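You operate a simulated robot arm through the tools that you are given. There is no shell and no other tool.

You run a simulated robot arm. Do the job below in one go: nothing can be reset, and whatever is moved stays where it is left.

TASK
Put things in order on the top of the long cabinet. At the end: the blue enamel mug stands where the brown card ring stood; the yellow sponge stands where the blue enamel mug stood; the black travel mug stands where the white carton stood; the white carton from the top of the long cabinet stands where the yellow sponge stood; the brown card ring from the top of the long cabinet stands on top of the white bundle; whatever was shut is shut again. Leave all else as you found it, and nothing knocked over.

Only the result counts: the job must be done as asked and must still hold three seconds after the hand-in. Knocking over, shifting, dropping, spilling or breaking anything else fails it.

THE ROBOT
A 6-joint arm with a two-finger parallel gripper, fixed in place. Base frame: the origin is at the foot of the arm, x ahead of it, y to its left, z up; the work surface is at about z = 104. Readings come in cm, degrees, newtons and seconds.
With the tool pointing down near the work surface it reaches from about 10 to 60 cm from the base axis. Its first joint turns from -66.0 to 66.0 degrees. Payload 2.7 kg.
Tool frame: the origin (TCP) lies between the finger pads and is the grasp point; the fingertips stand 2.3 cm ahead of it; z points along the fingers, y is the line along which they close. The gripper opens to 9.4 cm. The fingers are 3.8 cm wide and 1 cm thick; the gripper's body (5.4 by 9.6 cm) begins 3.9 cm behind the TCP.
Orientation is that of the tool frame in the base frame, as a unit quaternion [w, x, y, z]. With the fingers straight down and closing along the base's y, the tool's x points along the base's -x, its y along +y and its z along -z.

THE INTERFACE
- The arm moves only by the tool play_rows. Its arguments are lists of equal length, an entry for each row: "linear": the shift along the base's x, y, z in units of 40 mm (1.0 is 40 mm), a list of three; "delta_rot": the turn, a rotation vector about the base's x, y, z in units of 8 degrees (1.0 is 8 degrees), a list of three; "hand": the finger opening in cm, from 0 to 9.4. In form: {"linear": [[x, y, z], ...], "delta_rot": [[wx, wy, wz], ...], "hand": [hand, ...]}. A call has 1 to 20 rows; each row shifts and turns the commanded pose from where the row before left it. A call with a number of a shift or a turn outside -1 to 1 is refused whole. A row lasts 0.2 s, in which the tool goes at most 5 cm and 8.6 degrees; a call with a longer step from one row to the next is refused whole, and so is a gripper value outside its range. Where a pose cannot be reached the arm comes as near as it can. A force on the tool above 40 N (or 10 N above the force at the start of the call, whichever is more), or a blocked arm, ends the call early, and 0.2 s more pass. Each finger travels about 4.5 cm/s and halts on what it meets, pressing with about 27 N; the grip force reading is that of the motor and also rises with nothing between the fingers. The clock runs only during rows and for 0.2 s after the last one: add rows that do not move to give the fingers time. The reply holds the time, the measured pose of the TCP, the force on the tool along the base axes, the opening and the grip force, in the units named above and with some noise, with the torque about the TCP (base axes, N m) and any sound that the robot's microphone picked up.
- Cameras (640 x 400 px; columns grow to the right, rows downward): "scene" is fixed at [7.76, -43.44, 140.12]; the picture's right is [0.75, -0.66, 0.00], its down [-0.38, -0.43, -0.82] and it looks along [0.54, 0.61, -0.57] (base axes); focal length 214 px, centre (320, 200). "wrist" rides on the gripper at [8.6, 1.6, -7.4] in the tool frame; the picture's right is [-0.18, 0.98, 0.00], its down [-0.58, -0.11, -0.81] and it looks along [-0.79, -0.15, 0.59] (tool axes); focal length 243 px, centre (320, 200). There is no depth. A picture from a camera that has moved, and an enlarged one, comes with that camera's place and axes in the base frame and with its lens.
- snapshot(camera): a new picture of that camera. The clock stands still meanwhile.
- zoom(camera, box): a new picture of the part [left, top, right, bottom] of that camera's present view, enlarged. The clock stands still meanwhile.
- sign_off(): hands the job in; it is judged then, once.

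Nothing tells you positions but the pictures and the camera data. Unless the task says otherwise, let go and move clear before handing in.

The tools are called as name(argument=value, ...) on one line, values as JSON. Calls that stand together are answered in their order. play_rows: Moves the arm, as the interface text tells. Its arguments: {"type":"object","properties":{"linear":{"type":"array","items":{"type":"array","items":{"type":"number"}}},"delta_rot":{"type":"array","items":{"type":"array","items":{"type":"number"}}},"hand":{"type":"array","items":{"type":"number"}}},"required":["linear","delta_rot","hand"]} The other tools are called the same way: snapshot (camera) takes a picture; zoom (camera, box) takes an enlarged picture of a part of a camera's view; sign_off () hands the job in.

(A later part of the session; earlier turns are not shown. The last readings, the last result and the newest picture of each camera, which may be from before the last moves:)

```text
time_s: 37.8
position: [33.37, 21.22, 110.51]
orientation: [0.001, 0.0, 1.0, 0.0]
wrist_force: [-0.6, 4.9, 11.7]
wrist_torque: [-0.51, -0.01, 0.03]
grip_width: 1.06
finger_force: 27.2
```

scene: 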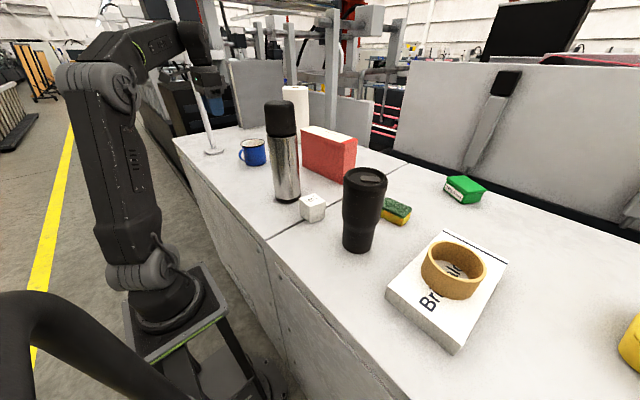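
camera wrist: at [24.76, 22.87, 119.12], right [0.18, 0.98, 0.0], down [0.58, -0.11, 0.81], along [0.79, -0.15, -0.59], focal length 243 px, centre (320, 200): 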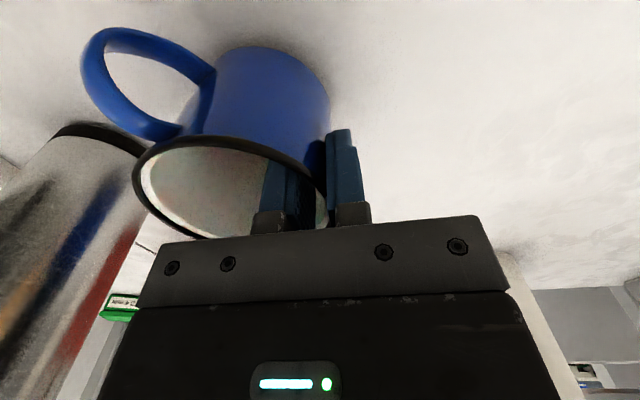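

The mug is touching the surface (about 12 N). I'm opening gently.

play_rows(linear=[[0, 0, 0], [0, 0, 0], [0, 0, 0], [0, 0, 0], [0, 0, 0], [0, 0, 0]], delta_rot=[[0, 0, 0], [0, 0, 0], [0, 0, 0], [0, 0, 0], [0, 0, 0], [0, 0, 0]], hand=[1.3, 1.7, 2.2, 2.8, 3.4, 3.4])

snapshot(camera="wrist")

zoom(camera="scene", box=[210, 90, 310, 210])

```text
time_s: 39.2
position: [33.32, 21.17, 110.43]
orientation: [0.0, -0.001, 1.0, 0.0]
wrist_force: [-0.7, 0.9, -0.7]
wrist_torque: [0.0, 0.0, 0.01]
grip_width: 3.39
finger_force: 0.0
```

```text
taken
camera wrist: at [24.71, 22.91, 117.95], right [0.18, 0.98, 0.0], down [0.58, -0.11, 0.81], along [0.79, -0.15, -0.59], focal length 243 px, centre (320, 200)
```

wrist: 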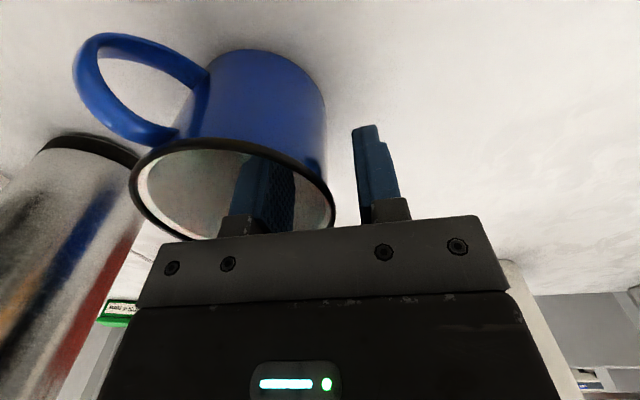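

```text
3.33 times, centred on (260, 150) of scene
camera zoom: at [7.76, -43.44, 140.12], right [0.75, -0.66, 0.0], down [-0.38, -0.43, -0.82], along [0.54, 0.61, -0.57], focal length 715 px, centre (520, 367)
```

zoom: 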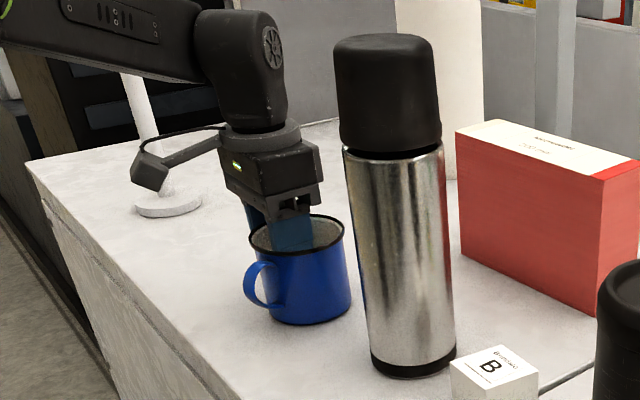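

The mug stands upright on the ring's old spot. I'm lifting clear, pulling in to x of about 24 and swinging toward -y while turning the gripper about 95° so the fingers close along x for the sponge.

play_rows(linear=[[0, 0, 0.4], [0, 0, 0.7], [0, 0, 0.9], [0, 0, 0.9], [0, 0, 0.9], [-0.4, 0, 0.8], [-0.8, 0, 0.6], [-0.8, 0, 0.4], [-0.3, -0.4, 0], [0, -0.5, 0], [0, 0, 0]], delta_rot=[[0, 0, 0], [0, 0, 0], [0, 0, 0], [0, 0, 0], [0, 0, 0], [0, 0, 0], [0, 0, 0], [0, 0, 0], [0, 0, 0.5], [0, 0, 0.5], [0, 0, 0]], hand=[3.4, 3.4, 3.4, 3.4, 3.4, 3.4, 3.4, 3.4, 5, 7, 7.5])

snapshot(camera="wrist")

zoom(camera="scene", box=[180, 60, 340, 240])

```text
time_s: 41.6
position: [24.05, 17.53, 132.98]
orientation: [0.0, -0.071, 0.997, 0.0]
wrist_force: [0.2, 0.1, 0.3]
wrist_torque: [-0.01, -0.04, -0.04]
grip_width: 7.5
finger_force: 0.0
```

```text
taken
camera wrist: at [15.34, 18.03, 140.35], right [0.04, 1.0, 0.0], down [0.59, -0.03, 0.81], along [0.81, -0.04, -0.59], focal length 243 px, centre (320, 200)
```

wrist: 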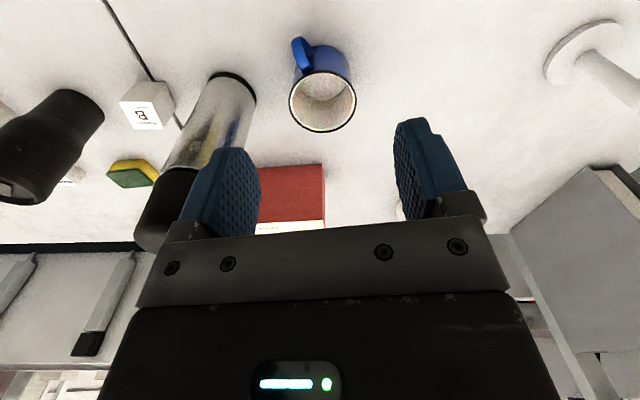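

```text
2.22 times, centred on (260, 150) of scene
camera zoom: at [7.76, -43.44, 140.12], right [0.75, -0.66, 0.0], down [-0.38, -0.43, -0.82], along [0.54, 0.61, -0.57], focal length 477 px, centre (453, 311)
```

zoom: 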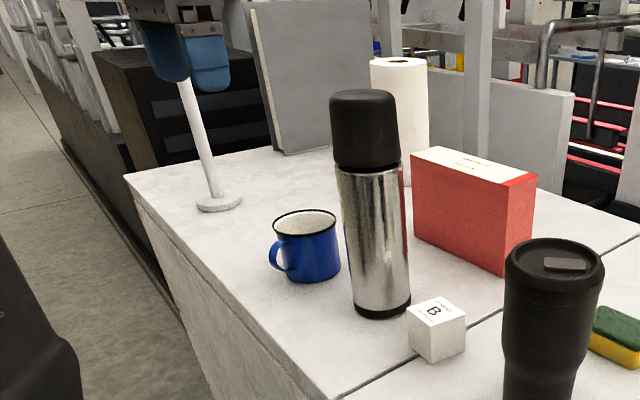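

The mug now stands where the ring was, with the flask and carton untouched. I'm continuing the swing to y=-12 while completing the turn.

play_rows(linear=[[0, -0.6, 0], [0, -0.68, 0], [0, -0.68, 0], [0, -0.68, 0], [0, -0.68, 0], [0, -0.68, 0], [0, -0.68, 0], [0, -0.68, 0], [0, -0.68, 0], [0, -0.68, 0], [0, -0.68, 0], [0, 0, 0]], delta_rot=[[0, 0, 0.99], [0, 0, 0.99], [0, 0, 0.99], [0, 0, 0.99], [0, 0, 0.99], [0, 0, 0.99], [0, 0, 0.99], [0, 0, 0.99], [0, 0, 0.99], [0, 0, 0.99], [0, 0, 0.99], [0, 0, 0]], hand=[7.5, 7.5, 7.5, 7.5, 7.5, 7.5, 7.5, 7.5, 7.5, 7.5, 7.5, 7.5])

snapshot(camera="wrist")

snapshot(camera="scene")

```text
time_s: 44.2
position: [24.1, -12.03, 132.98]
orientation: [0.0, 0.738, -0.675, 0.0]
wrist_force: [0.1, -0.3, -0.2]
wrist_torque: [-0.03, 0.0, -0.01]
grip_width: 7.5
finger_force: 0.1
```

```text
taken
camera wrist: at [23.31, -20.69, 140.39], right [-1.0, 0.1, 0.0], down [0.06, 0.59, 0.81], along [0.08, 0.8, -0.59], focal length 243 px, centre (320, 200)
```

wrist: 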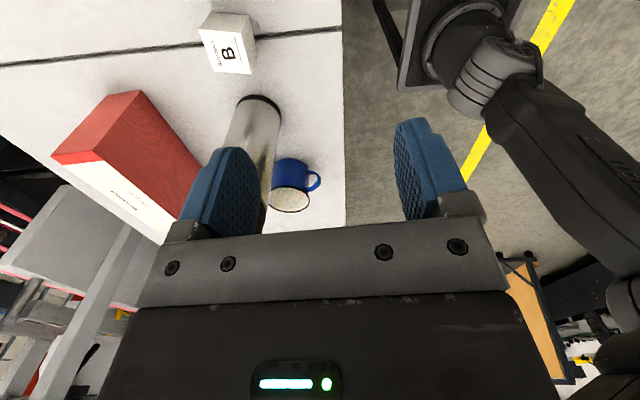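

```text
taken
```

scene: 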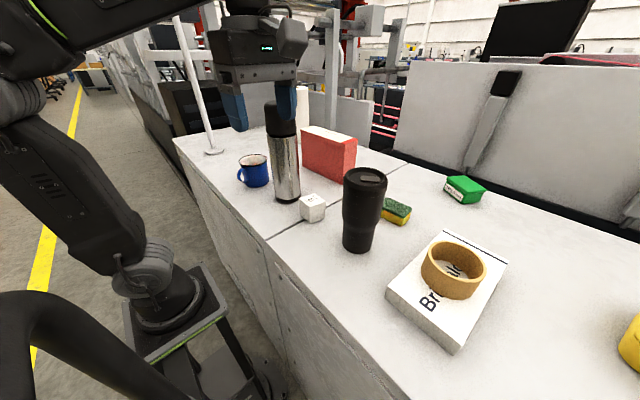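

The orientation is right, with the fingers closing almost along x. I'm extending over the carton toward the far side, then coming down near the sponge from its +y side.

play_rows(linear=[[0.4, 0, 0], [0.8, 0, -0.15], [0.9, 0, -0.3], [0.9, 0, -0.3], [0.9, 0, -0.3], [0.9, 0, -0.3], [0.7, 0, -0.4], [0.5, -0.3, -0.7], [0.5, -0.4, -0.8], [0.3, -0.5, -0.7], [0.1, -0.5, -0.5], [0, -0.5, -0.2], [0, -0.5, -0.2], [0, 0, 0]], delta_rot=[[0, 0, 0], [0, 0, 0], [0, 0, 0], [0, 0, 0], [0, 0, 0], [0, 0, 0], [0, 0, 0], [0, 0, 0], [0, 0, 0], [0, 0, 0], [0, 0, 0], [0, 0, 0], [0, 0, 0], [0, 0, 0]], hand=[7.5, 7.5, 7.5, 7.5, 7.5, 7.5, 7.5, 7.5, 7.5, 7.5, 7.5, 7.5, 7.5, 7.5])

snapshot(camera="wrist")

snapshot(camera="scene")

```text
time_s: 47.2
position: [51.8, -22.76, 113.52]
orientation: [0.0, 0.737, -0.676, 0.0]
wrist_force: [0.5, 0.7, -0.2]
wrist_torque: [-0.01, 0.0, 0.05]
grip_width: 7.49
finger_force: 0.1
```

```text
taken
camera wrist: at [50.94, -31.43, 120.93], right [-1.0, 0.1, 0.0], down [0.06, 0.59, 0.81], along [0.08, 0.8, -0.59], focal length 243 px, centre (320, 200)
```

wrist: 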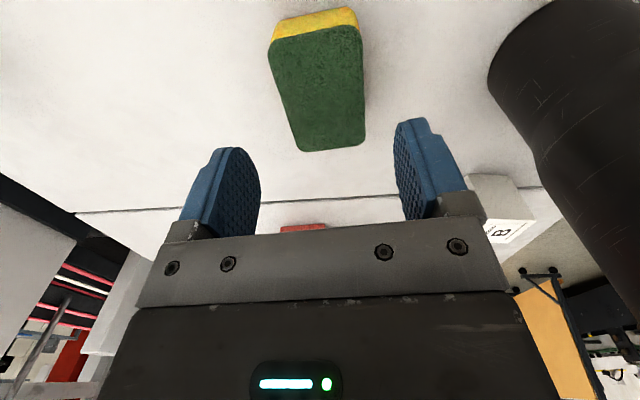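

```text
taken
```

scene: 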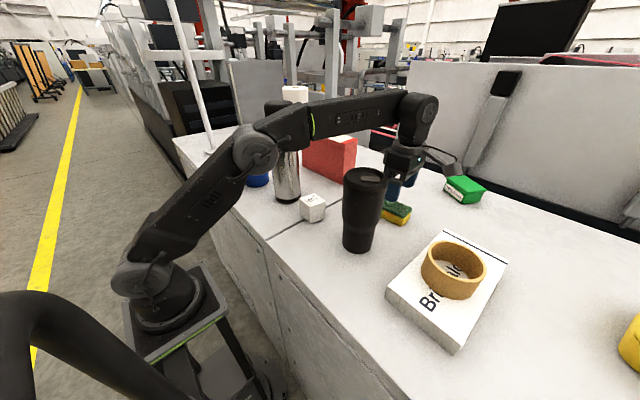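

The sponge centre measures (51.4, -22.9), about 4.6 by 7.4 cm, turned about 4°. I'm centring, going down and closing across its width.

play_rows(linear=[[-0.1, -0.04, -0.3], [0, 0, -0.5], [0, 0, -0.4], [0, 0, -0.3], [0, 0, -0.13], [0, 0, 0], [0, 0, 0], [0, 0, 0], [0, 0, 0], [0, 0, 0], [0, 0, 0]], delta_rot=[[0, 0, -0.1], [0, 0, 0], [0, 0, 0], [0, 0, 0], [0, 0, 0], [0, 0, 0], [0, 0, 0], [0, 0, 0], [0, 0, 0], [0, 0, 0], [0, 0, 0]], hand=[7.5, 7.5, 7.5, 7.5, 7.5, 6.5, 5.5, 4.5, 3.6, 3.6, 3.6])

snapshot(camera="wrist")

zoom(camera="scene", box=[360, 120, 480, 240])

```text
time_s: 49.6
position: [51.31, -22.92, 107.03]
orientation: [0.0, 0.733, -0.68, 0.0]
wrist_force: [-0.7, 1.0, -1.1]
wrist_torque: [-0.01, -0.05, 0.02]
grip_width: 4.83
finger_force: 27.0
```

```text
taken
camera wrist: at [50.41, -31.63, 114.44], right [-0.99, 0.11, 0.0], down [0.06, 0.59, 0.81], along [0.09, 0.8, -0.59], focal length 243 px, centre (320, 200)
```

wrist: 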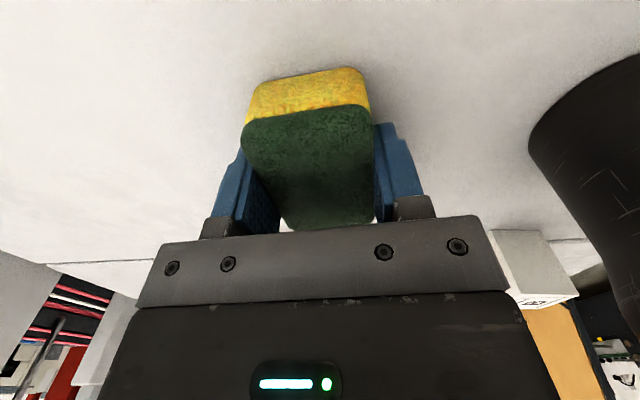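

```text
3.33 times, centred on (420, 180) of scene
camera zoom: at [7.76, -43.44, 140.12], right [0.75, -0.66, 0.0], down [-0.38, -0.43, -0.82], along [0.54, 0.61, -0.57], focal length 715 px, centre (-13, 267)
```

zoom: 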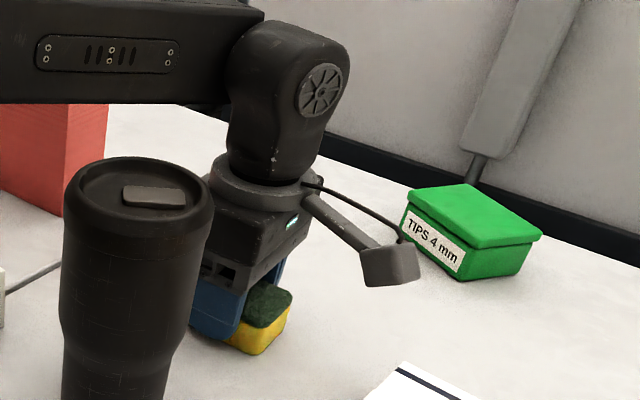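

The sponge is held at 4.83 cm. I'm lifting and taking it out the same way, past the +y side of the travel mug and over the carton toward the base.

play_rows(linear=[[0, 0, 0.2], [0, 0, 0.4], [0, 0, 0.5], [-0.1, 0.3, 0.1], [-0.1, 0.6, 0.2], [-0.3, 0.7, 0.4], [-0.5, 0.7, 0.6], [-0.6, 0.5, 0.7], [-0.8, 0, 0.5], [-0.9, 0, 0.5], [-0.9, 0, 0.5], [-0.9, 0, 0.5], [-0.9, 0, 0.5], [-0.6, 0, 0.4], [0, 0, 0]], delta_rot=[[0, 0, 0], [0, 0, 0], [0, 0, 0], [0, 0, 0], [0, 0, 0], [0, 0, 0], [0, 0, 0], [0, 0, 0], [0, 0, 0], [0, 0, 0], [0, 0, 0], [0, 0, 0], [0, 0, 0], [0, 0, 0], [0, 0, 0]], hand=[3.6, 3.6, 3.6, 3.6, 3.6, 3.6, 3.6, 3.6, 3.6, 3.6, 3.6, 3.6, 3.6, 3.6, 3.6])

snapshot(camera="scene")

snapshot(camera="wrist")

```text
time_s: 52.8
position: [24.99, -11.82, 131.03]
orientation: [0.0, 0.733, -0.68, 0.0]
wrist_force: [1.0, 0.1, -0.5]
wrist_torque: [0.0, 0.02, 0.0]
grip_width: 4.8
finger_force: 27.1
```

```text
taken
```

scene: 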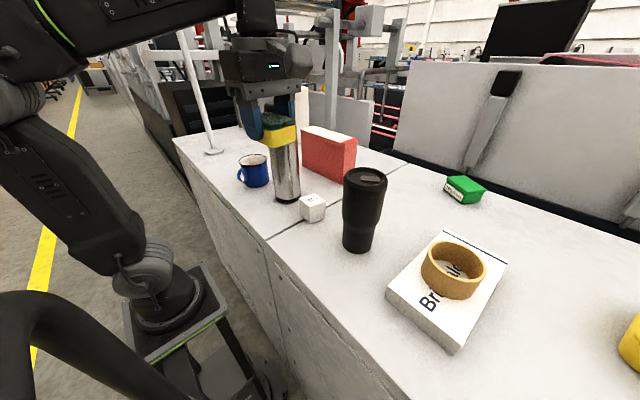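

```text
taken
camera wrist: at [24.09, -20.44, 138.5], right [-0.99, 0.11, 0.0], down [0.07, 0.59, 0.81], along [0.09, 0.8, -0.59], focal length 243 px, centre (320, 200)
```

wrist: 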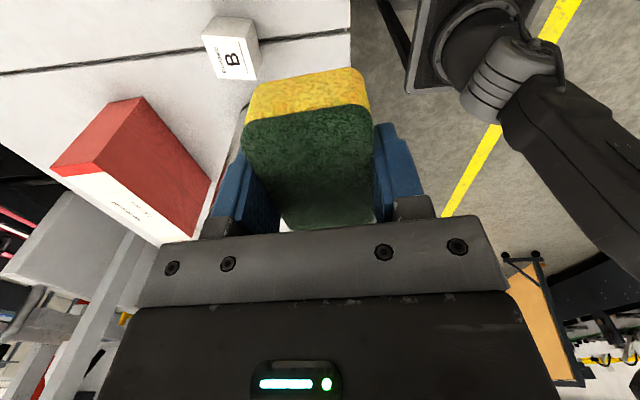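

The sponge is held and everything else is undisturbed. I'm swinging at x of about 23 to y=31.8.

play_rows(linear=[[-0.4, 0.3, 0.4], [-0.1, 0.8, 0], [0, 0.9, 0], [0, 0.9, 0], [0, 0.9, 0], [0, 0.9, 0], [0, 0.9, 0], [0, 0.9, 0], [0, 0.9, 0], [0, 0.9, 0], [0, 0.9, 0], [0, 0.9, 0], [0, 0.5, 0], [0.3, 0.3, -0.2], [0.5, 0, -0.4], [0, 0, 0]], delta_rot=[[0, 0, 0], [0, 0, 0], [0, 0, 0], [0, 0, 0], [0, 0, 0], [0, 0, 0], [0, 0, 0], [0, 0, 0], [0, 0, 0], [0, 0, 0], [0, 0, 0], [0, 0, 0], [0, 0, 0], [0, 0, 0], [0, 0, 0], [0, 0, 0]], hand=[3.6, 3.6, 3.6, 3.6, 3.6, 3.6, 3.6, 3.6, 3.6, 3.6, 3.6, 3.6, 3.6, 3.6, 3.6, 3.6])

snapshot(camera="scene")

snapshot(camera="wrist")

```text
time_s: 56.2
position: [26.1, 31.86, 130.17]
orientation: [-0.001, 0.733, -0.68, 0.0]
wrist_force: [-0.6, -0.6, -0.6]
wrist_torque: [0.02, 0.03, -0.02]
grip_width: 4.82
finger_force: 27.1
```

```text
taken
```

scene: 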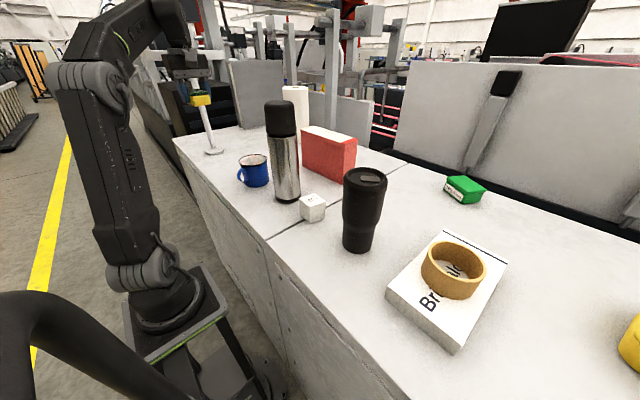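

```text
taken
camera wrist: at [25.16, 23.13, 137.57], right [-0.99, 0.11, 0.0], down [0.06, 0.59, 0.81], along [0.09, 0.8, -0.59], focal length 243 px, centre (320, 200)
```

wrist: 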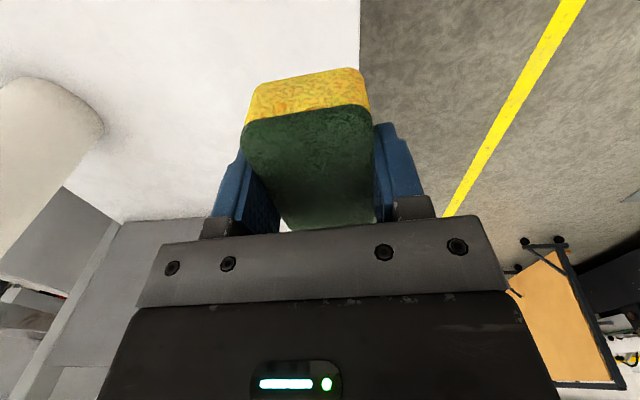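

I'm extending out over the mug's old spot and descending partway.

play_rows(linear=[[0.4, 0, -0.3], [0.7, 0, -0.5], [0.8, 0, -0.6], [0.8, 0, -0.7], [0.6, 0, -0.6], [0.33, 0, -0.5], [0, 0, -0.5], [0, 0, -0.5], [0, 0, -0.4], [0, 0, 0]], delta_rot=[[0, 0, 0], [0, 0, 0], [0, 0, 0], [0, 0, 0], [0, 0, 0], [0, 0, 0], [0, 0, 0], [0, 0, 0], [0, 0, 0], [0, 0, 0]], hand=[3.6, 3.6, 3.6, 3.6, 3.6, 3.6, 3.6, 3.6, 3.6, 3.6])

zoom(camera="scene", box=[180, 60, 340, 220])

snapshot(camera="wrist")

```text
time_s: 58.4
position: [40.66, 31.88, 111.76]
orientation: [0.0, 0.734, -0.679, -0.001]
wrist_force: [-0.8, 1.0, -0.4]
wrist_torque: [-0.02, -0.02, -0.01]
grip_width: 4.85
finger_force: 26.9
```

```text
2.50 times, centred on (260, 140) of scene
camera zoom: at [7.76, -43.44, 140.12], right [0.75, -0.66, 0.0], down [-0.38, -0.43, -0.82], along [0.54, 0.61, -0.57], focal length 536 px, centre (470, 350)
```

zoom: 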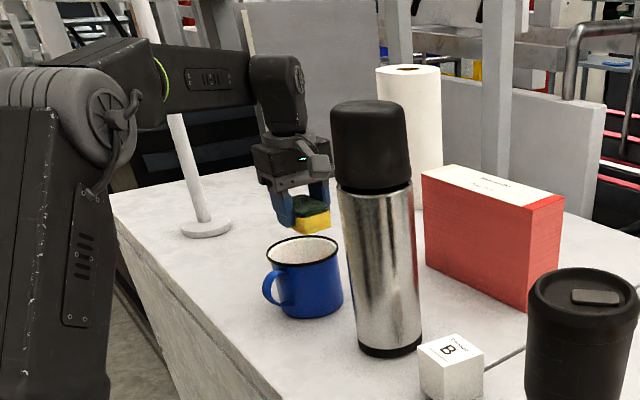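

```text
taken
camera wrist: at [39.75, 23.16, 119.25], right [-0.99, 0.11, 0.0], down [0.06, 0.59, 0.81], along [0.09, 0.8, -0.59], focal length 243 px, centre (320, 200)
```

wrist: 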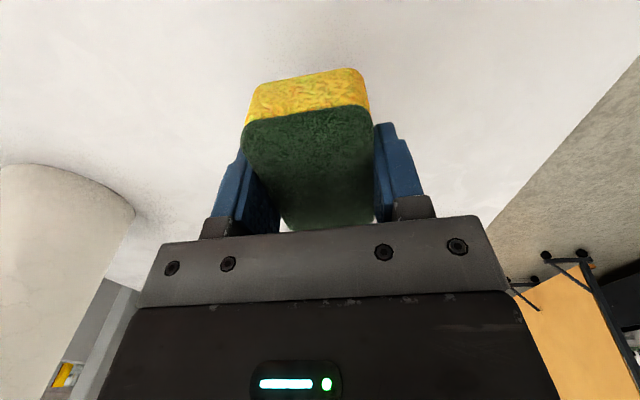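

The sponge is over the mug's old spot. I'm lowering it the last few centimetres.

play_rows(linear=[[0, 0, -0.4], [0, 0, -0.4], [0, 0, -0.2], [0, 0, -0.1], [0, 0, -0.04], [0, 0, 0]], delta_rot=[[0, 0, 0], [0, 0, 0], [0, 0, 0], [0, 0, 0], [0, 0, 0], [0, 0, 0]], hand=[3.6, 3.6, 3.6, 3.6, 3.6, 3.6])

play_rows(linear=[[0, 0, -0.04], [0, 0, -0.02], [0, 0, 0]], delta_rot=[[0, 0, 0], [0, 0, 0], [0, 0, 0]], hand=[3.6, 3.6, 3.6])

```text
time_s: 59.8
position: [40.56, 31.79, 107.18]
orientation: [0.0, 0.733, -0.68, -0.001]
wrist_force: [-0.5, -0.2, -0.2]
wrist_torque: [-0.01, 0.02, 0.0]
grip_width: 4.82
finger_force: 26.8
```

```text
time_s: 60.6
position: [40.72, 31.77, 106.96]
orientation: [-0.001, 0.733, -0.68, 0.0]
wrist_force: [-0.1, -0.1, -0.1]
wrist_torque: [0.01, 0.0, 0.02]
grip_width: 4.85
finger_force: 27.1
```

play_rows(linear=[[0, 0, -0.02], [0, 0, -0.02], [0, 0, 0]], delta_rot=[[0, 0, 0], [0, 0, 0], [0, 0, 0]], hand=[3.6, 3.6, 3.6])

zoom(camera="scene", box=[220, 100, 300, 180])

```text
time_s: 61.4
position: [40.66, 31.8, 106.84]
orientation: [-0.002, 0.733, -0.68, 0.001]
wrist_force: [-0.6, 0.5, 5.7]
wrist_torque: [-0.03, -0.02, -0.01]
grip_width: 4.83
finger_force: 26.8
```

```text
5.00 times, centred on (260, 140) of scene
camera zoom: at [7.75, -43.44, 140.12], right [0.75, -0.66, 0.0], down [-0.38, -0.43, -0.82], along [0.54, 0.61, -0.57], focal length 1072 px, centre (620, 500)
```

zoom: 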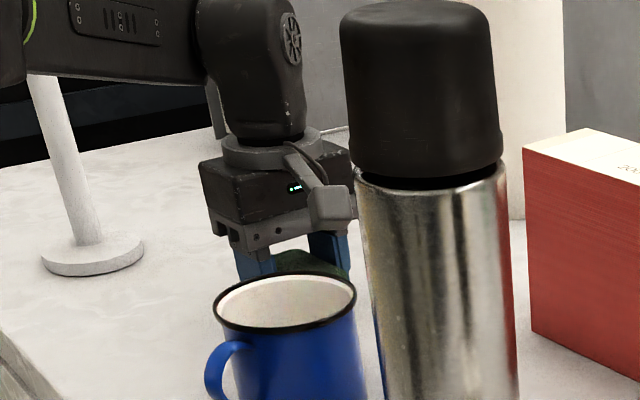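

Contact with the surface at z 106.84. I'm releasing the sponge and rising straight up.

play_rows(linear=[[0, 0, 0], [0, 0, 0], [0, 0, 0], [0, 0, 0], [0, 0, 0.2], [0, 0, 0.5], [0, 0, 0.7], [0, 0, 0.7], [-0.3, 0, 0.7], [-0.6, 0, 0.6], [-0.7, 0, 0.5], [0, 0, 0]], delta_rot=[[0, 0, 0], [0, 0, 0], [0, 0, 0], [0, 0, 0], [0, 0, 0], [0, 0, 0], [0, 0, 0], [0, 0, 0], [0, 0, 0], [0, 0, 0], [0, 0, 0], [0, 0, 0]], hand=[5.2, 5.8, 6.4, 7, 7, 7, 7, 7, 7, 7, 7, 7])

snapshot(camera="wrist")

zoom(camera="scene", box=[180, 80, 340, 240])

```text
time_s: 64.0
position: [34.27, 31.81, 122.48]
orientation: [0.0, 0.733, -0.68, -0.001]
wrist_force: [0.8, 0.1, -0.2]
wrist_torque: [0.03, -0.02, 0.01]
grip_width: 7.01
finger_force: 0.0
```

```text
taken
camera wrist: at [33.37, 23.2, 129.87], right [-0.99, 0.11, 0.0], down [0.07, 0.59, 0.81], along [0.09, 0.8, -0.59], focal length 243 px, centre (320, 200)
```

wrist: 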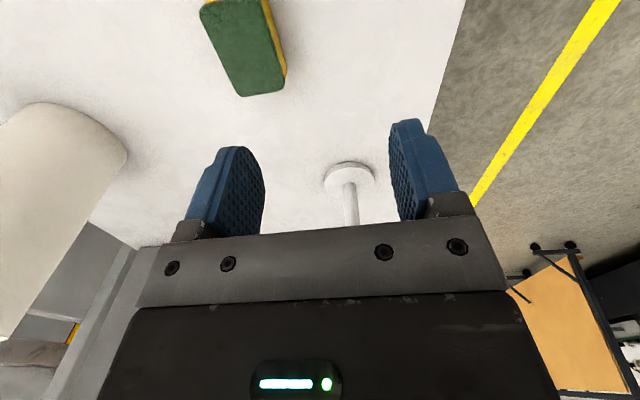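

```text
2.50 times, centred on (260, 160) of scene
camera zoom: at [7.76, -43.44, 140.12], right [0.75, -0.66, 0.0], down [-0.38, -0.43, -0.82], along [0.54, 0.61, -0.57], focal length 536 px, centre (470, 300)
```

zoom: 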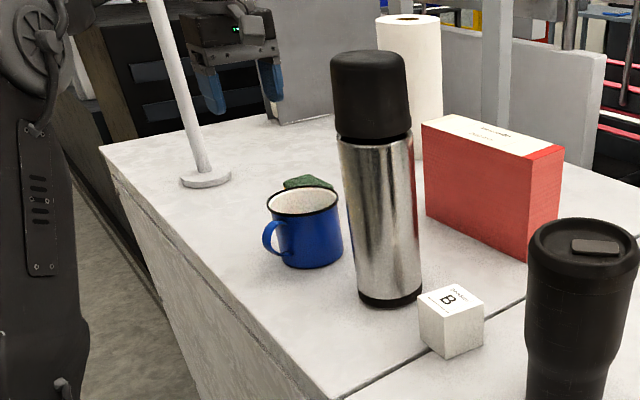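

The sponge is in place. For the carton I need care: the forearm sits about 8 cm to the +y side of the tool and would hit the tall flask if I went straight down there, so I'll grip it with the tool tilted about 35° back toward the base. First I'm swinging back and turning to yaw of about -5°.

play_rows(linear=[[-0.8, 0, 0.5], [-0.95, 0, 0.6], [-0.95, -0.2, 0.6], [0, -0.9, 0.2], [0, -0.95, 0.2], [0, -0.95, 0], [0, -0.95, 0], [0, -0.95, 0], [0, -0.95, 0], [0, -0.95, 0], [0, -0.95, 0], [0, -0.95, 0], [0, -0.95, 0], [0, -0.55, 0], [0, 0, 0]], delta_rot=[[0, 0, -0.95], [0, 0, -0.95], [0, 0, -0.95], [0, 0, -0.95], [0, 0, -0.95], [0, 0, -0.95], [0, 0, -0.95], [0, 0, -0.95], [0, 0, -0.95], [0, 0, -0.95], [0, 0, -0.95], [0, 0, -0.95], [0, 0, -0.95], [0, 0, 0], [0, 0, 0]], hand=[7, 7, 7, 7, 7, 7, 7, 7, 7, 7, 7, 7, 7, 7, 7])

snapshot(camera="wrist")

snapshot(camera="scene")

```text
time_s: 67.2
position: [23.52, -9.01, 130.9]
orientation: [0.001, 0.039, 0.999, 0.0]
wrist_force: [-0.2, -0.3, -0.6]
wrist_torque: [0.01, 0.02, 0.01]
grip_width: 7.0
finger_force: 0.1
```

```text
taken
camera wrist: at [15.03, -6.69, 138.23], right [0.26, 0.97, 0.0], down [0.57, -0.15, 0.81], along [0.78, -0.21, -0.59], focal length 243 px, centre (320, 200)
```

wrist: 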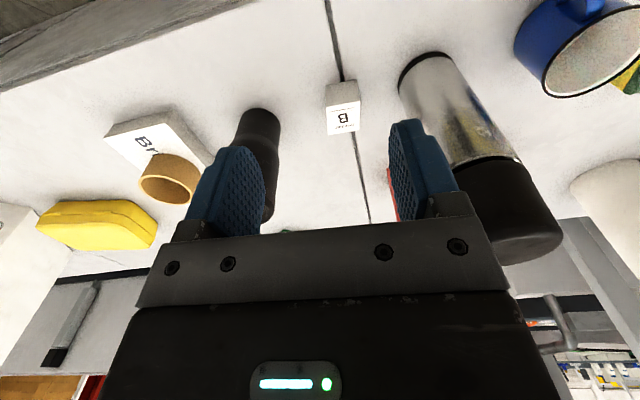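

```text
taken
```

scene: 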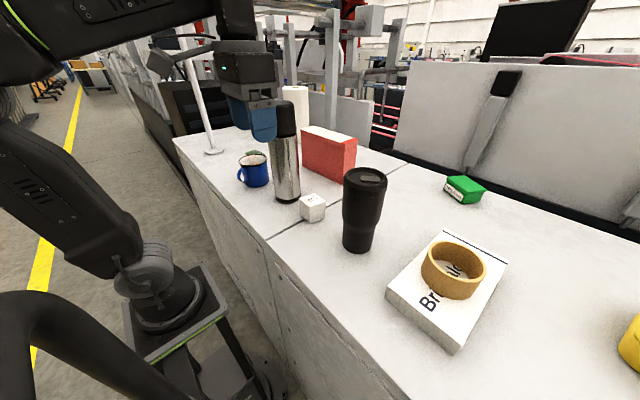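

zoom(camera="wrist", box=[300, 60, 390, 150])

zoom(camera="wrist", box=[370, 20, 600, 280])

zoom(camera="scene", box=[0, 0, 320, 220])

```text
4.44 times, centred on (345, 105) of wrist
camera zoom: at [15.03, -6.69, 138.23], right [0.26, 0.97, 0.0], down [0.57, -0.15, 0.81], along [0.78, -0.21, -0.59], focal length 1078 px, centre (209, 622)
```

zoom: 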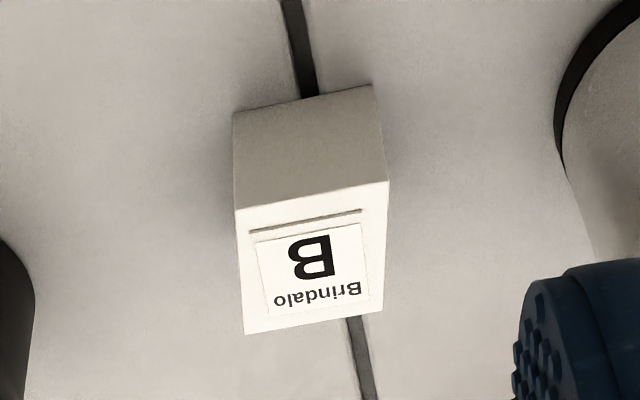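

```text
1.54 times, centred on (485, 150) of wrist
camera zoom: at [15.03, -6.69, 138.23], right [0.26, 0.97, 0.0], down [0.57, -0.15, 0.81], along [0.78, -0.21, -0.59], focal length 373 px, centre (66, 277)
```

zoom: 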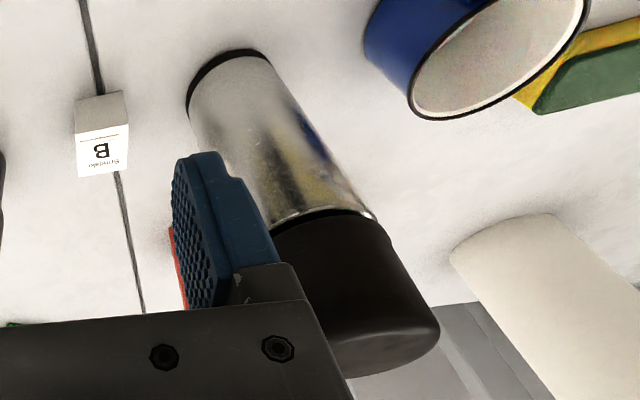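

```text
1.82 times, centred on (160, 110) of scene
camera zoom: at [7.76, -43.44, 140.12], right [0.75, -0.66, 0.0], down [-0.38, -0.43, -0.82], along [0.54, 0.61, -0.57], focal length 390 px, centre (611, 364)
```

zoom: 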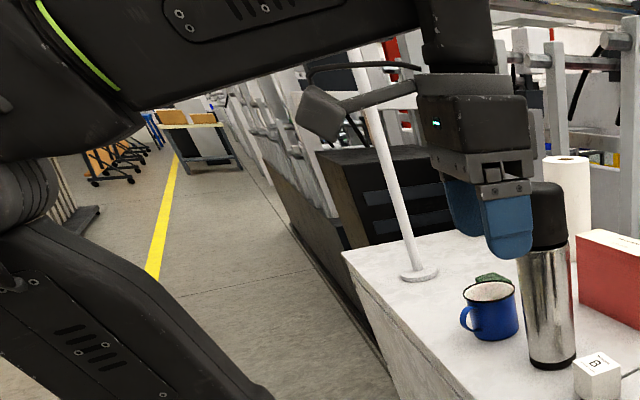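

The carton centre is (35.6, -8.9), top at about z 109.5, yaw about -6°. I'm moving forward a little and tilting the tool 35° in free space, then checking.

play_rows(linear=[[0.5, 0, -0.2], [0.6, 0.03, -0.3], [0.5, 0, -0.3], [0, 0, 0], [0, 0, 0], [0, 0, 0], [0, 0, 0], [0, 0, 0]], delta_rot=[[0, 0, -0.19], [-0.078, -0.872, 0], [-0.078, -0.872, 0], [-0.078, -0.872, 0], [-0.078, -0.872, 0], [-0.078, -0.872, 0], [0, 0, 0], [0, 0, 0]], hand=[7, 7, 7, 7, 7, 7, 6.8, 6.8])

snapshot(camera="wrist")

snapshot(camera="scene")

```text
time_s: 69.0
position: [29.92, -8.87, 127.52]
orientation: [0.302, 0.049, 0.952, -0.011]
wrist_force: [-0.4, -0.3, 0.2]
wrist_torque: [0.01, -0.03, 0.01]
grip_width: 6.81
finger_force: 0.2
```

```text
taken
camera wrist: at [18.76, -6.01, 128.77], right [0.25, 0.96, 0.12], down [0.0, -0.12, 0.99], along [0.97, -0.25, -0.03], focal length 243 px, centre (320, 200)
```

wrist: 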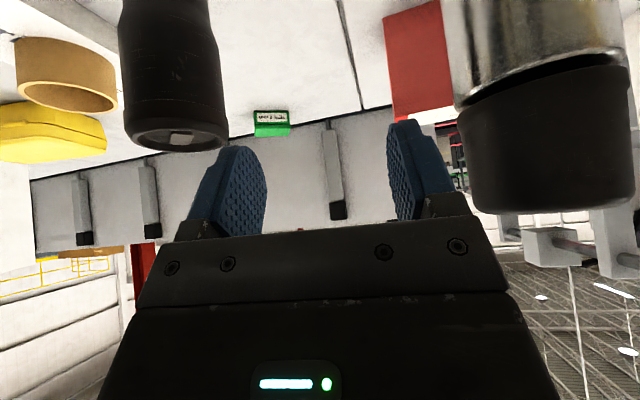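

```text
taken
```

scene: 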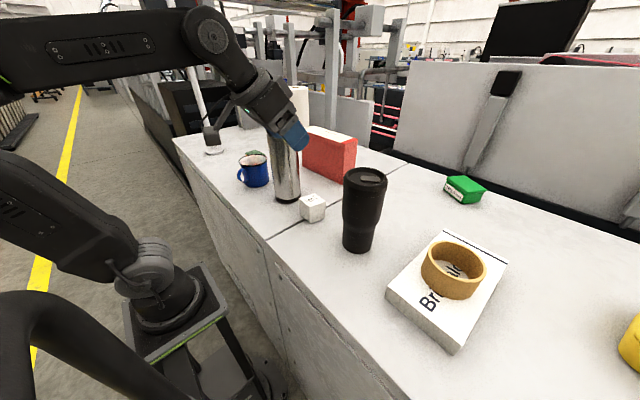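

The tilt works and the elbow joint sits well back from the flask. I'm moving over the carton and lowering to just above it.

play_rows(linear=[[0.4, 0, 0], [0.6, 0, -0.2], [0.42, 0, -0.4], [0, 0, -0.7], [0, 0, -0.7], [0, 0, -0.7], [0, 0, -0.5], [0, 0, 0]], delta_rot=[[0, 0, 0], [0, 0, 0], [0, 0, 0], [0, 0, 0], [0, 0, 0], [0, 0, 0], [0, 0, 0], [0, 0, 0]], hand=[6.8, 6.8, 6.8, 6.8, 6.8, 6.8, 6.8, 6.8])

snapshot(camera="wrist")

zoom(camera="scene", box=[120, 20, 400, 240])

```text
time_s: 70.8
position: [35.48, -8.76, 114.9]
orientation: [0.301, 0.05, 0.952, -0.011]
wrist_force: [0.1, -0.3, 0.0]
wrist_torque: [0.01, 0.03, 0.01]
grip_width: 6.82
finger_force: 0.0
```

```text
taken
camera wrist: at [24.45, -6.0, 115.93], right [0.25, 0.96, 0.11], down [0.0, -0.12, 0.99], along [0.97, -0.25, -0.03], focal length 243 px, centre (320, 200)
```

wrist: 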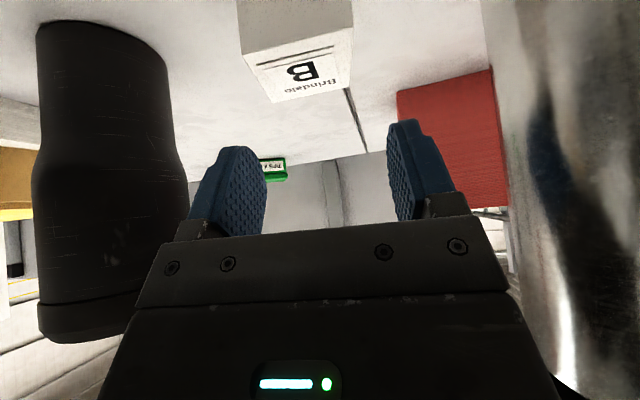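

```text
1.82 times, centred on (260, 130) of scene
camera zoom: at [7.76, -43.44, 140.12], right [0.75, -0.66, 0.0], down [-0.38, -0.43, -0.82], along [0.54, 0.61, -0.57], focal length 390 px, centre (429, 327)
```

zoom: 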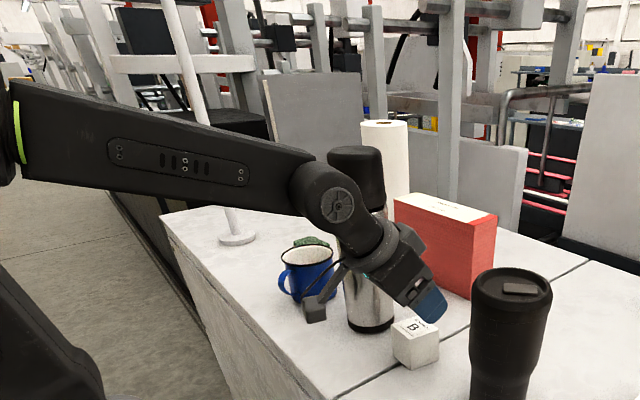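

The carton is centred between the fingers. I'm descending slowly and watching the gap between the wrist joint and the flask.

play_rows(linear=[[0.02, -0.03, -0.3], [0, 0, -0.4], [0, 0, -0.4], [0, 0, 0]], delta_rot=[[0, 0, 0], [0, 0, 0], [0, 0, 0], [0, 0, 0]], hand=[6.8, 6.8, 6.8, 6.8])

zoom(camera="scene", box=[200, 70, 360, 230])

snapshot(camera="wrist")

```text
time_s: 71.8
position: [35.68, -8.91, 110.22]
orientation: [0.301, 0.05, 0.952, -0.011]
wrist_force: [-0.4, -0.1, 0.3]
wrist_torque: [0.01, 0.01, -0.05]
grip_width: 6.78
finger_force: 0.2
```

```text
2.50 times, centred on (280, 150) of scene
camera zoom: at [7.76, -43.44, 140.12], right [0.75, -0.66, 0.0], down [-0.38, -0.43, -0.82], along [0.54, 0.61, -0.57], focal length 536 px, centre (420, 325)
```

zoom: 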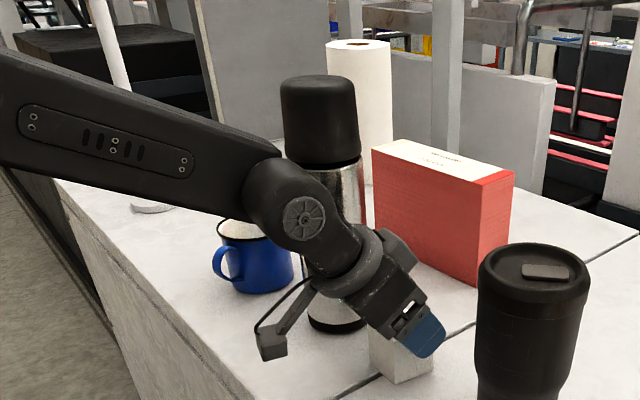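

```text
taken
camera wrist: at [24.54, -6.12, 111.54], right [0.25, 0.96, 0.12], down [0.0, -0.12, 0.99], along [0.97, -0.25, -0.03], focal length 243 px, centre (320, 200)
```

wrist: 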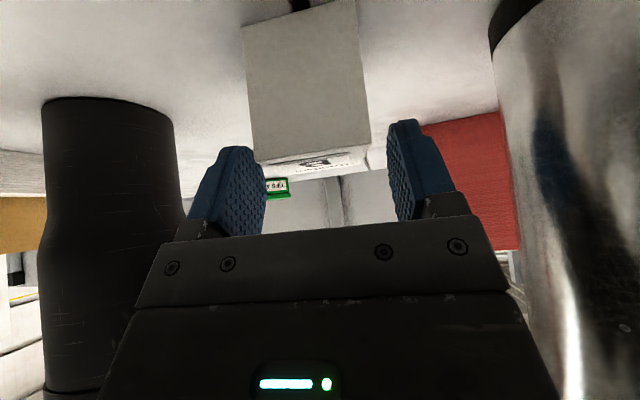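

Clear so far. I'm going down the last 2.5 cm and closing.

play_rows(linear=[[0, 0, -0.3], [0, 0, -0.2], [0, 0, -0.12], [0, 0, 0], [0, 0, 0], [0, 0, 0], [0, 0, 0], [0, 0, 0], [0, 0, 0]], delta_rot=[[0, 0, 0], [0, 0, 0], [0, 0, 0], [0, 0, 0], [0, 0, 0], [0, 0, 0], [0, 0, 0], [0, 0, 0], [0, 0, 0]], hand=[6.8, 6.8, 6.8, 6.0, 5.4, 4.6, 3.8, 3.2, 3.2])

snapshot(camera="wrist")

zoom(camera="scene", box=[200, 70, 360, 230])

```text
time_s: 73.8
position: [35.71, -8.96, 107.99]
orientation: [0.302, 0.05, 0.952, -0.011]
wrist_force: [0.6, 0.5, -0.7]
wrist_torque: [0.04, -0.03, 0.02]
grip_width: 4.44
finger_force: 26.8
```

```text
taken
camera wrist: at [24.53, -6.16, 109.09], right [0.25, 0.96, 0.11], down [0.0, -0.12, 0.99], along [0.97, -0.25, -0.03], focal length 243 px, centre (320, 200)
```

wrist: 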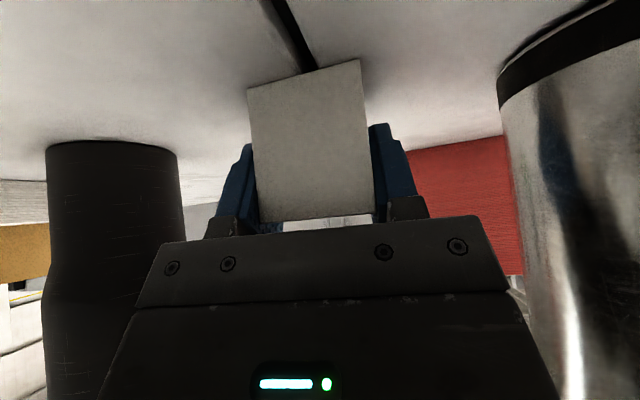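

```text
2.50 times, centred on (280, 150) of scene
camera zoom: at [7.76, -43.44, 140.12], right [0.75, -0.66, 0.0], down [-0.38, -0.43, -0.82], along [0.54, 0.61, -0.57], focal length 536 px, centre (420, 325)
```

zoom: 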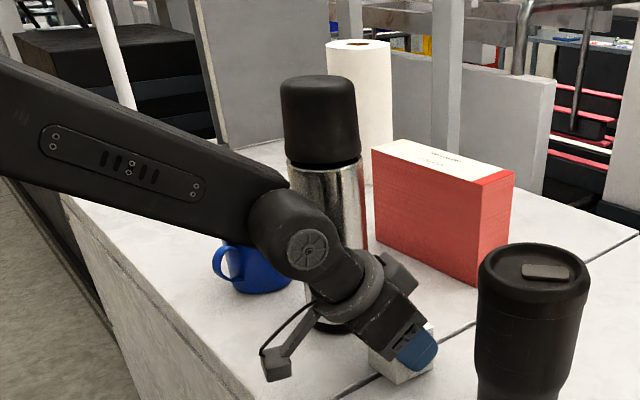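

The carton is held at 4.44 cm. I'm lifting straight up with the tilt kept, then untilting above the flask's height.

play_rows(linear=[[0, 0, 0.2], [0, 0, 0.4], [0, 0, 0.6], [0, 0, 0.8], [0, 0, 0.8], [0, 0, 0.8], [0, 0, 0.8], [0, 0, 0.4], [0, 0, 0]], delta_rot=[[0, 0, 0], [0, 0, 0], [0, 0, 0], [0, 0, 0], [0, 0, 0], [0, 0, 0], [0, 0, 0], [0, 0, 0], [0, 0, 0]], hand=[3.2, 3.2, 3.2, 3.2, 3.2, 3.2, 3.2, 3.2, 3.2])

snapshot(camera="wrist")

zoom(camera="scene", box=[180, 20, 380, 240])

```text
time_s: 75.8
position: [35.57, -9.03, 127.12]
orientation: [0.301, 0.05, 0.952, -0.011]
wrist_force: [-0.5, 1.2, 0.3]
wrist_torque: [0.0, 0.01, -0.01]
grip_width: 4.46
finger_force: 26.7
```

```text
taken
camera wrist: at [24.46, -6.15, 128.35], right [0.25, 0.96, 0.11], down [0.0, -0.12, 0.99], along [0.97, -0.25, -0.03], focal length 243 px, centre (320, 200)
```

wrist: 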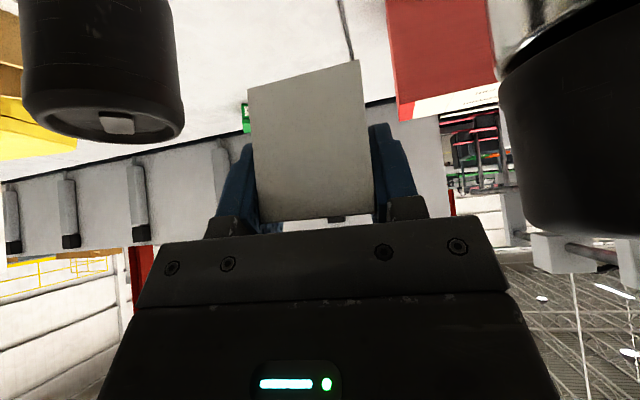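

```text
1.82 times, centred on (280, 130) of scene
camera zoom: at [7.76, -43.44, 140.12], right [0.75, -0.66, 0.0], down [-0.38, -0.43, -0.82], along [0.54, 0.61, -0.57], focal length 390 px, centre (393, 327)
```

zoom: 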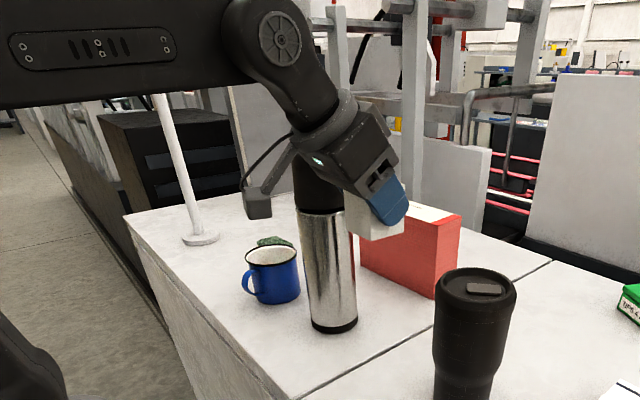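

The carton was gripped with a tilted tool, so it only stands upright at that same tilt, and that tilt doesn't work at the sponge spot. I'll set it down on the clear front area near (29, -16), away from the flask, and re-grip it with the tool vertical.

play_rows(linear=[[-0.3, -0.3, 0], [-0.5, -0.5, 0], [-0.5, -0.55, 0], [-0.32, -0.4, 0], [0, 0, -0.5], [0, 0, -0.8], [0, 0, -0.8], [0, 0, -0.8], [0, 0, -0.7], [0, 0, -0.5], [0, 0, 0]], delta_rot=[[0, 0, 0], [0, 0, 0], [0, 0, 0], [0, 0, 0], [0, 0, 0], [0, 0, 0], [0, 0, 0], [0, 0, 0], [0, 0, 0], [0, 0, 0], [0, 0, 0]], hand=[3.2, 3.2, 3.2, 3.2, 3.2, 3.2, 3.2, 3.2, 3.2, 3.2, 3.2])

snapshot(camera="wrist")

snapshot(camera="scene")

```text
time_s: 78.2
position: [29.29, -15.96, 110.67]
orientation: [0.301, 0.05, 0.952, -0.011]
wrist_force: [-0.7, 0.2, 0.0]
wrist_torque: [0.05, 0.01, 0.0]
grip_width: 4.44
finger_force: 27.3
```

```text
taken
camera wrist: at [18.07, -13.15, 111.79], right [0.25, 0.96, 0.11], down [0.0, -0.12, 0.99], along [0.97, -0.25, -0.03], focal length 243 px, centre (320, 200)
```

wrist: 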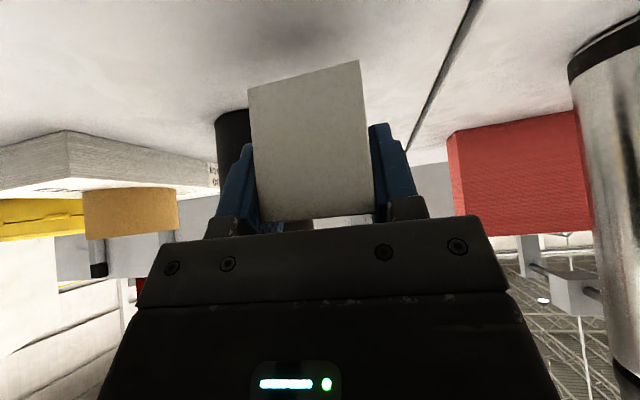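

```text
taken
```

scene: 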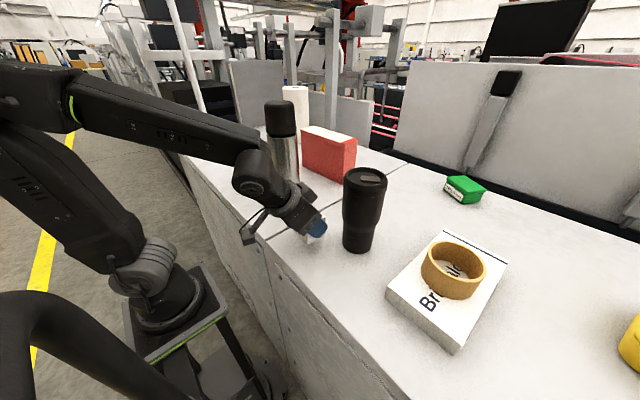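

The temporary spot is clear. I'm lowering the carton to the surface there.

play_rows(linear=[[0, 0, -0.3], [0, 0, -0.2], [0, 0, -0.1], [0, 0, -0.04], [0, 0, 0]], delta_rot=[[0, 0, 0], [0, 0, 0], [0, 0, 0], [0, 0, 0], [0, 0, 0]], hand=[3.2, 3.2, 3.2, 3.2, 3.2])

play_rows(linear=[[0, 0, -0.03], [0, 0, -0.02], [0, 0, 0]], delta_rot=[[0, 0, 0], [0, 0, 0], [0, 0, 0]], hand=[3.2, 3.2, 3.2])

```text
time_s: 79.4
position: [29.08, -15.89, 108.13]
orientation: [0.301, 0.05, 0.952, -0.012]
wrist_force: [0.4, 1.1, 0.0]
wrist_torque: [0.02, 0.04, 0.02]
grip_width: 4.44
finger_force: 26.5
```

```text
time_s: 80.2
position: [29.19, -15.94, 107.95]
orientation: [0.301, 0.05, 0.952, -0.011]
wrist_force: [0.0, -0.2, 0.3]
wrist_torque: [-0.01, -0.01, -0.01]
grip_width: 4.46
finger_force: 27.3
```

play_rows(linear=[[0, 0, -0.03], [0, 0, -0.02], [0, 0, 0]], delta_rot=[[0, 0, 0], [0, 0, 0], [0, 0, 0]], hand=[3.2, 3.2, 3.2])

zoom(camera="scene", box=[220, 170, 380, 290])

```text
time_s: 81.0
position: [29.25, -16.01, 107.85]
orientation: [0.303, 0.05, 0.952, -0.012]
wrist_force: [-0.5, 1.4, 14.3]
wrist_torque: [-0.22, 0.21, -0.03]
grip_width: 4.46
finger_force: 27.6
```

```text
3.33 times, centred on (300, 230) of scene
camera zoom: at [7.75, -43.43, 140.12], right [0.75, -0.66, 0.0], down [-0.38, -0.43, -0.82], along [0.54, 0.61, -0.57], focal length 715 px, centre (387, 100)
```

zoom: 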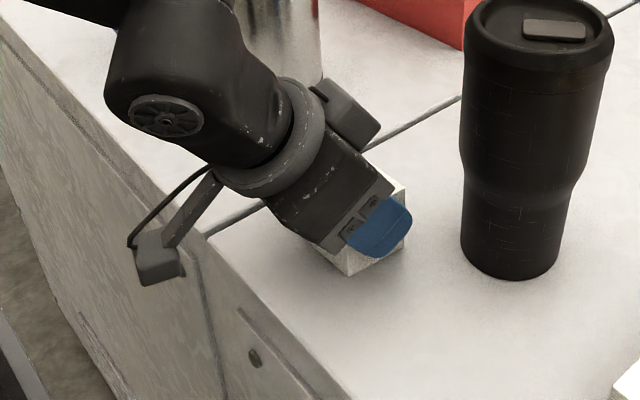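

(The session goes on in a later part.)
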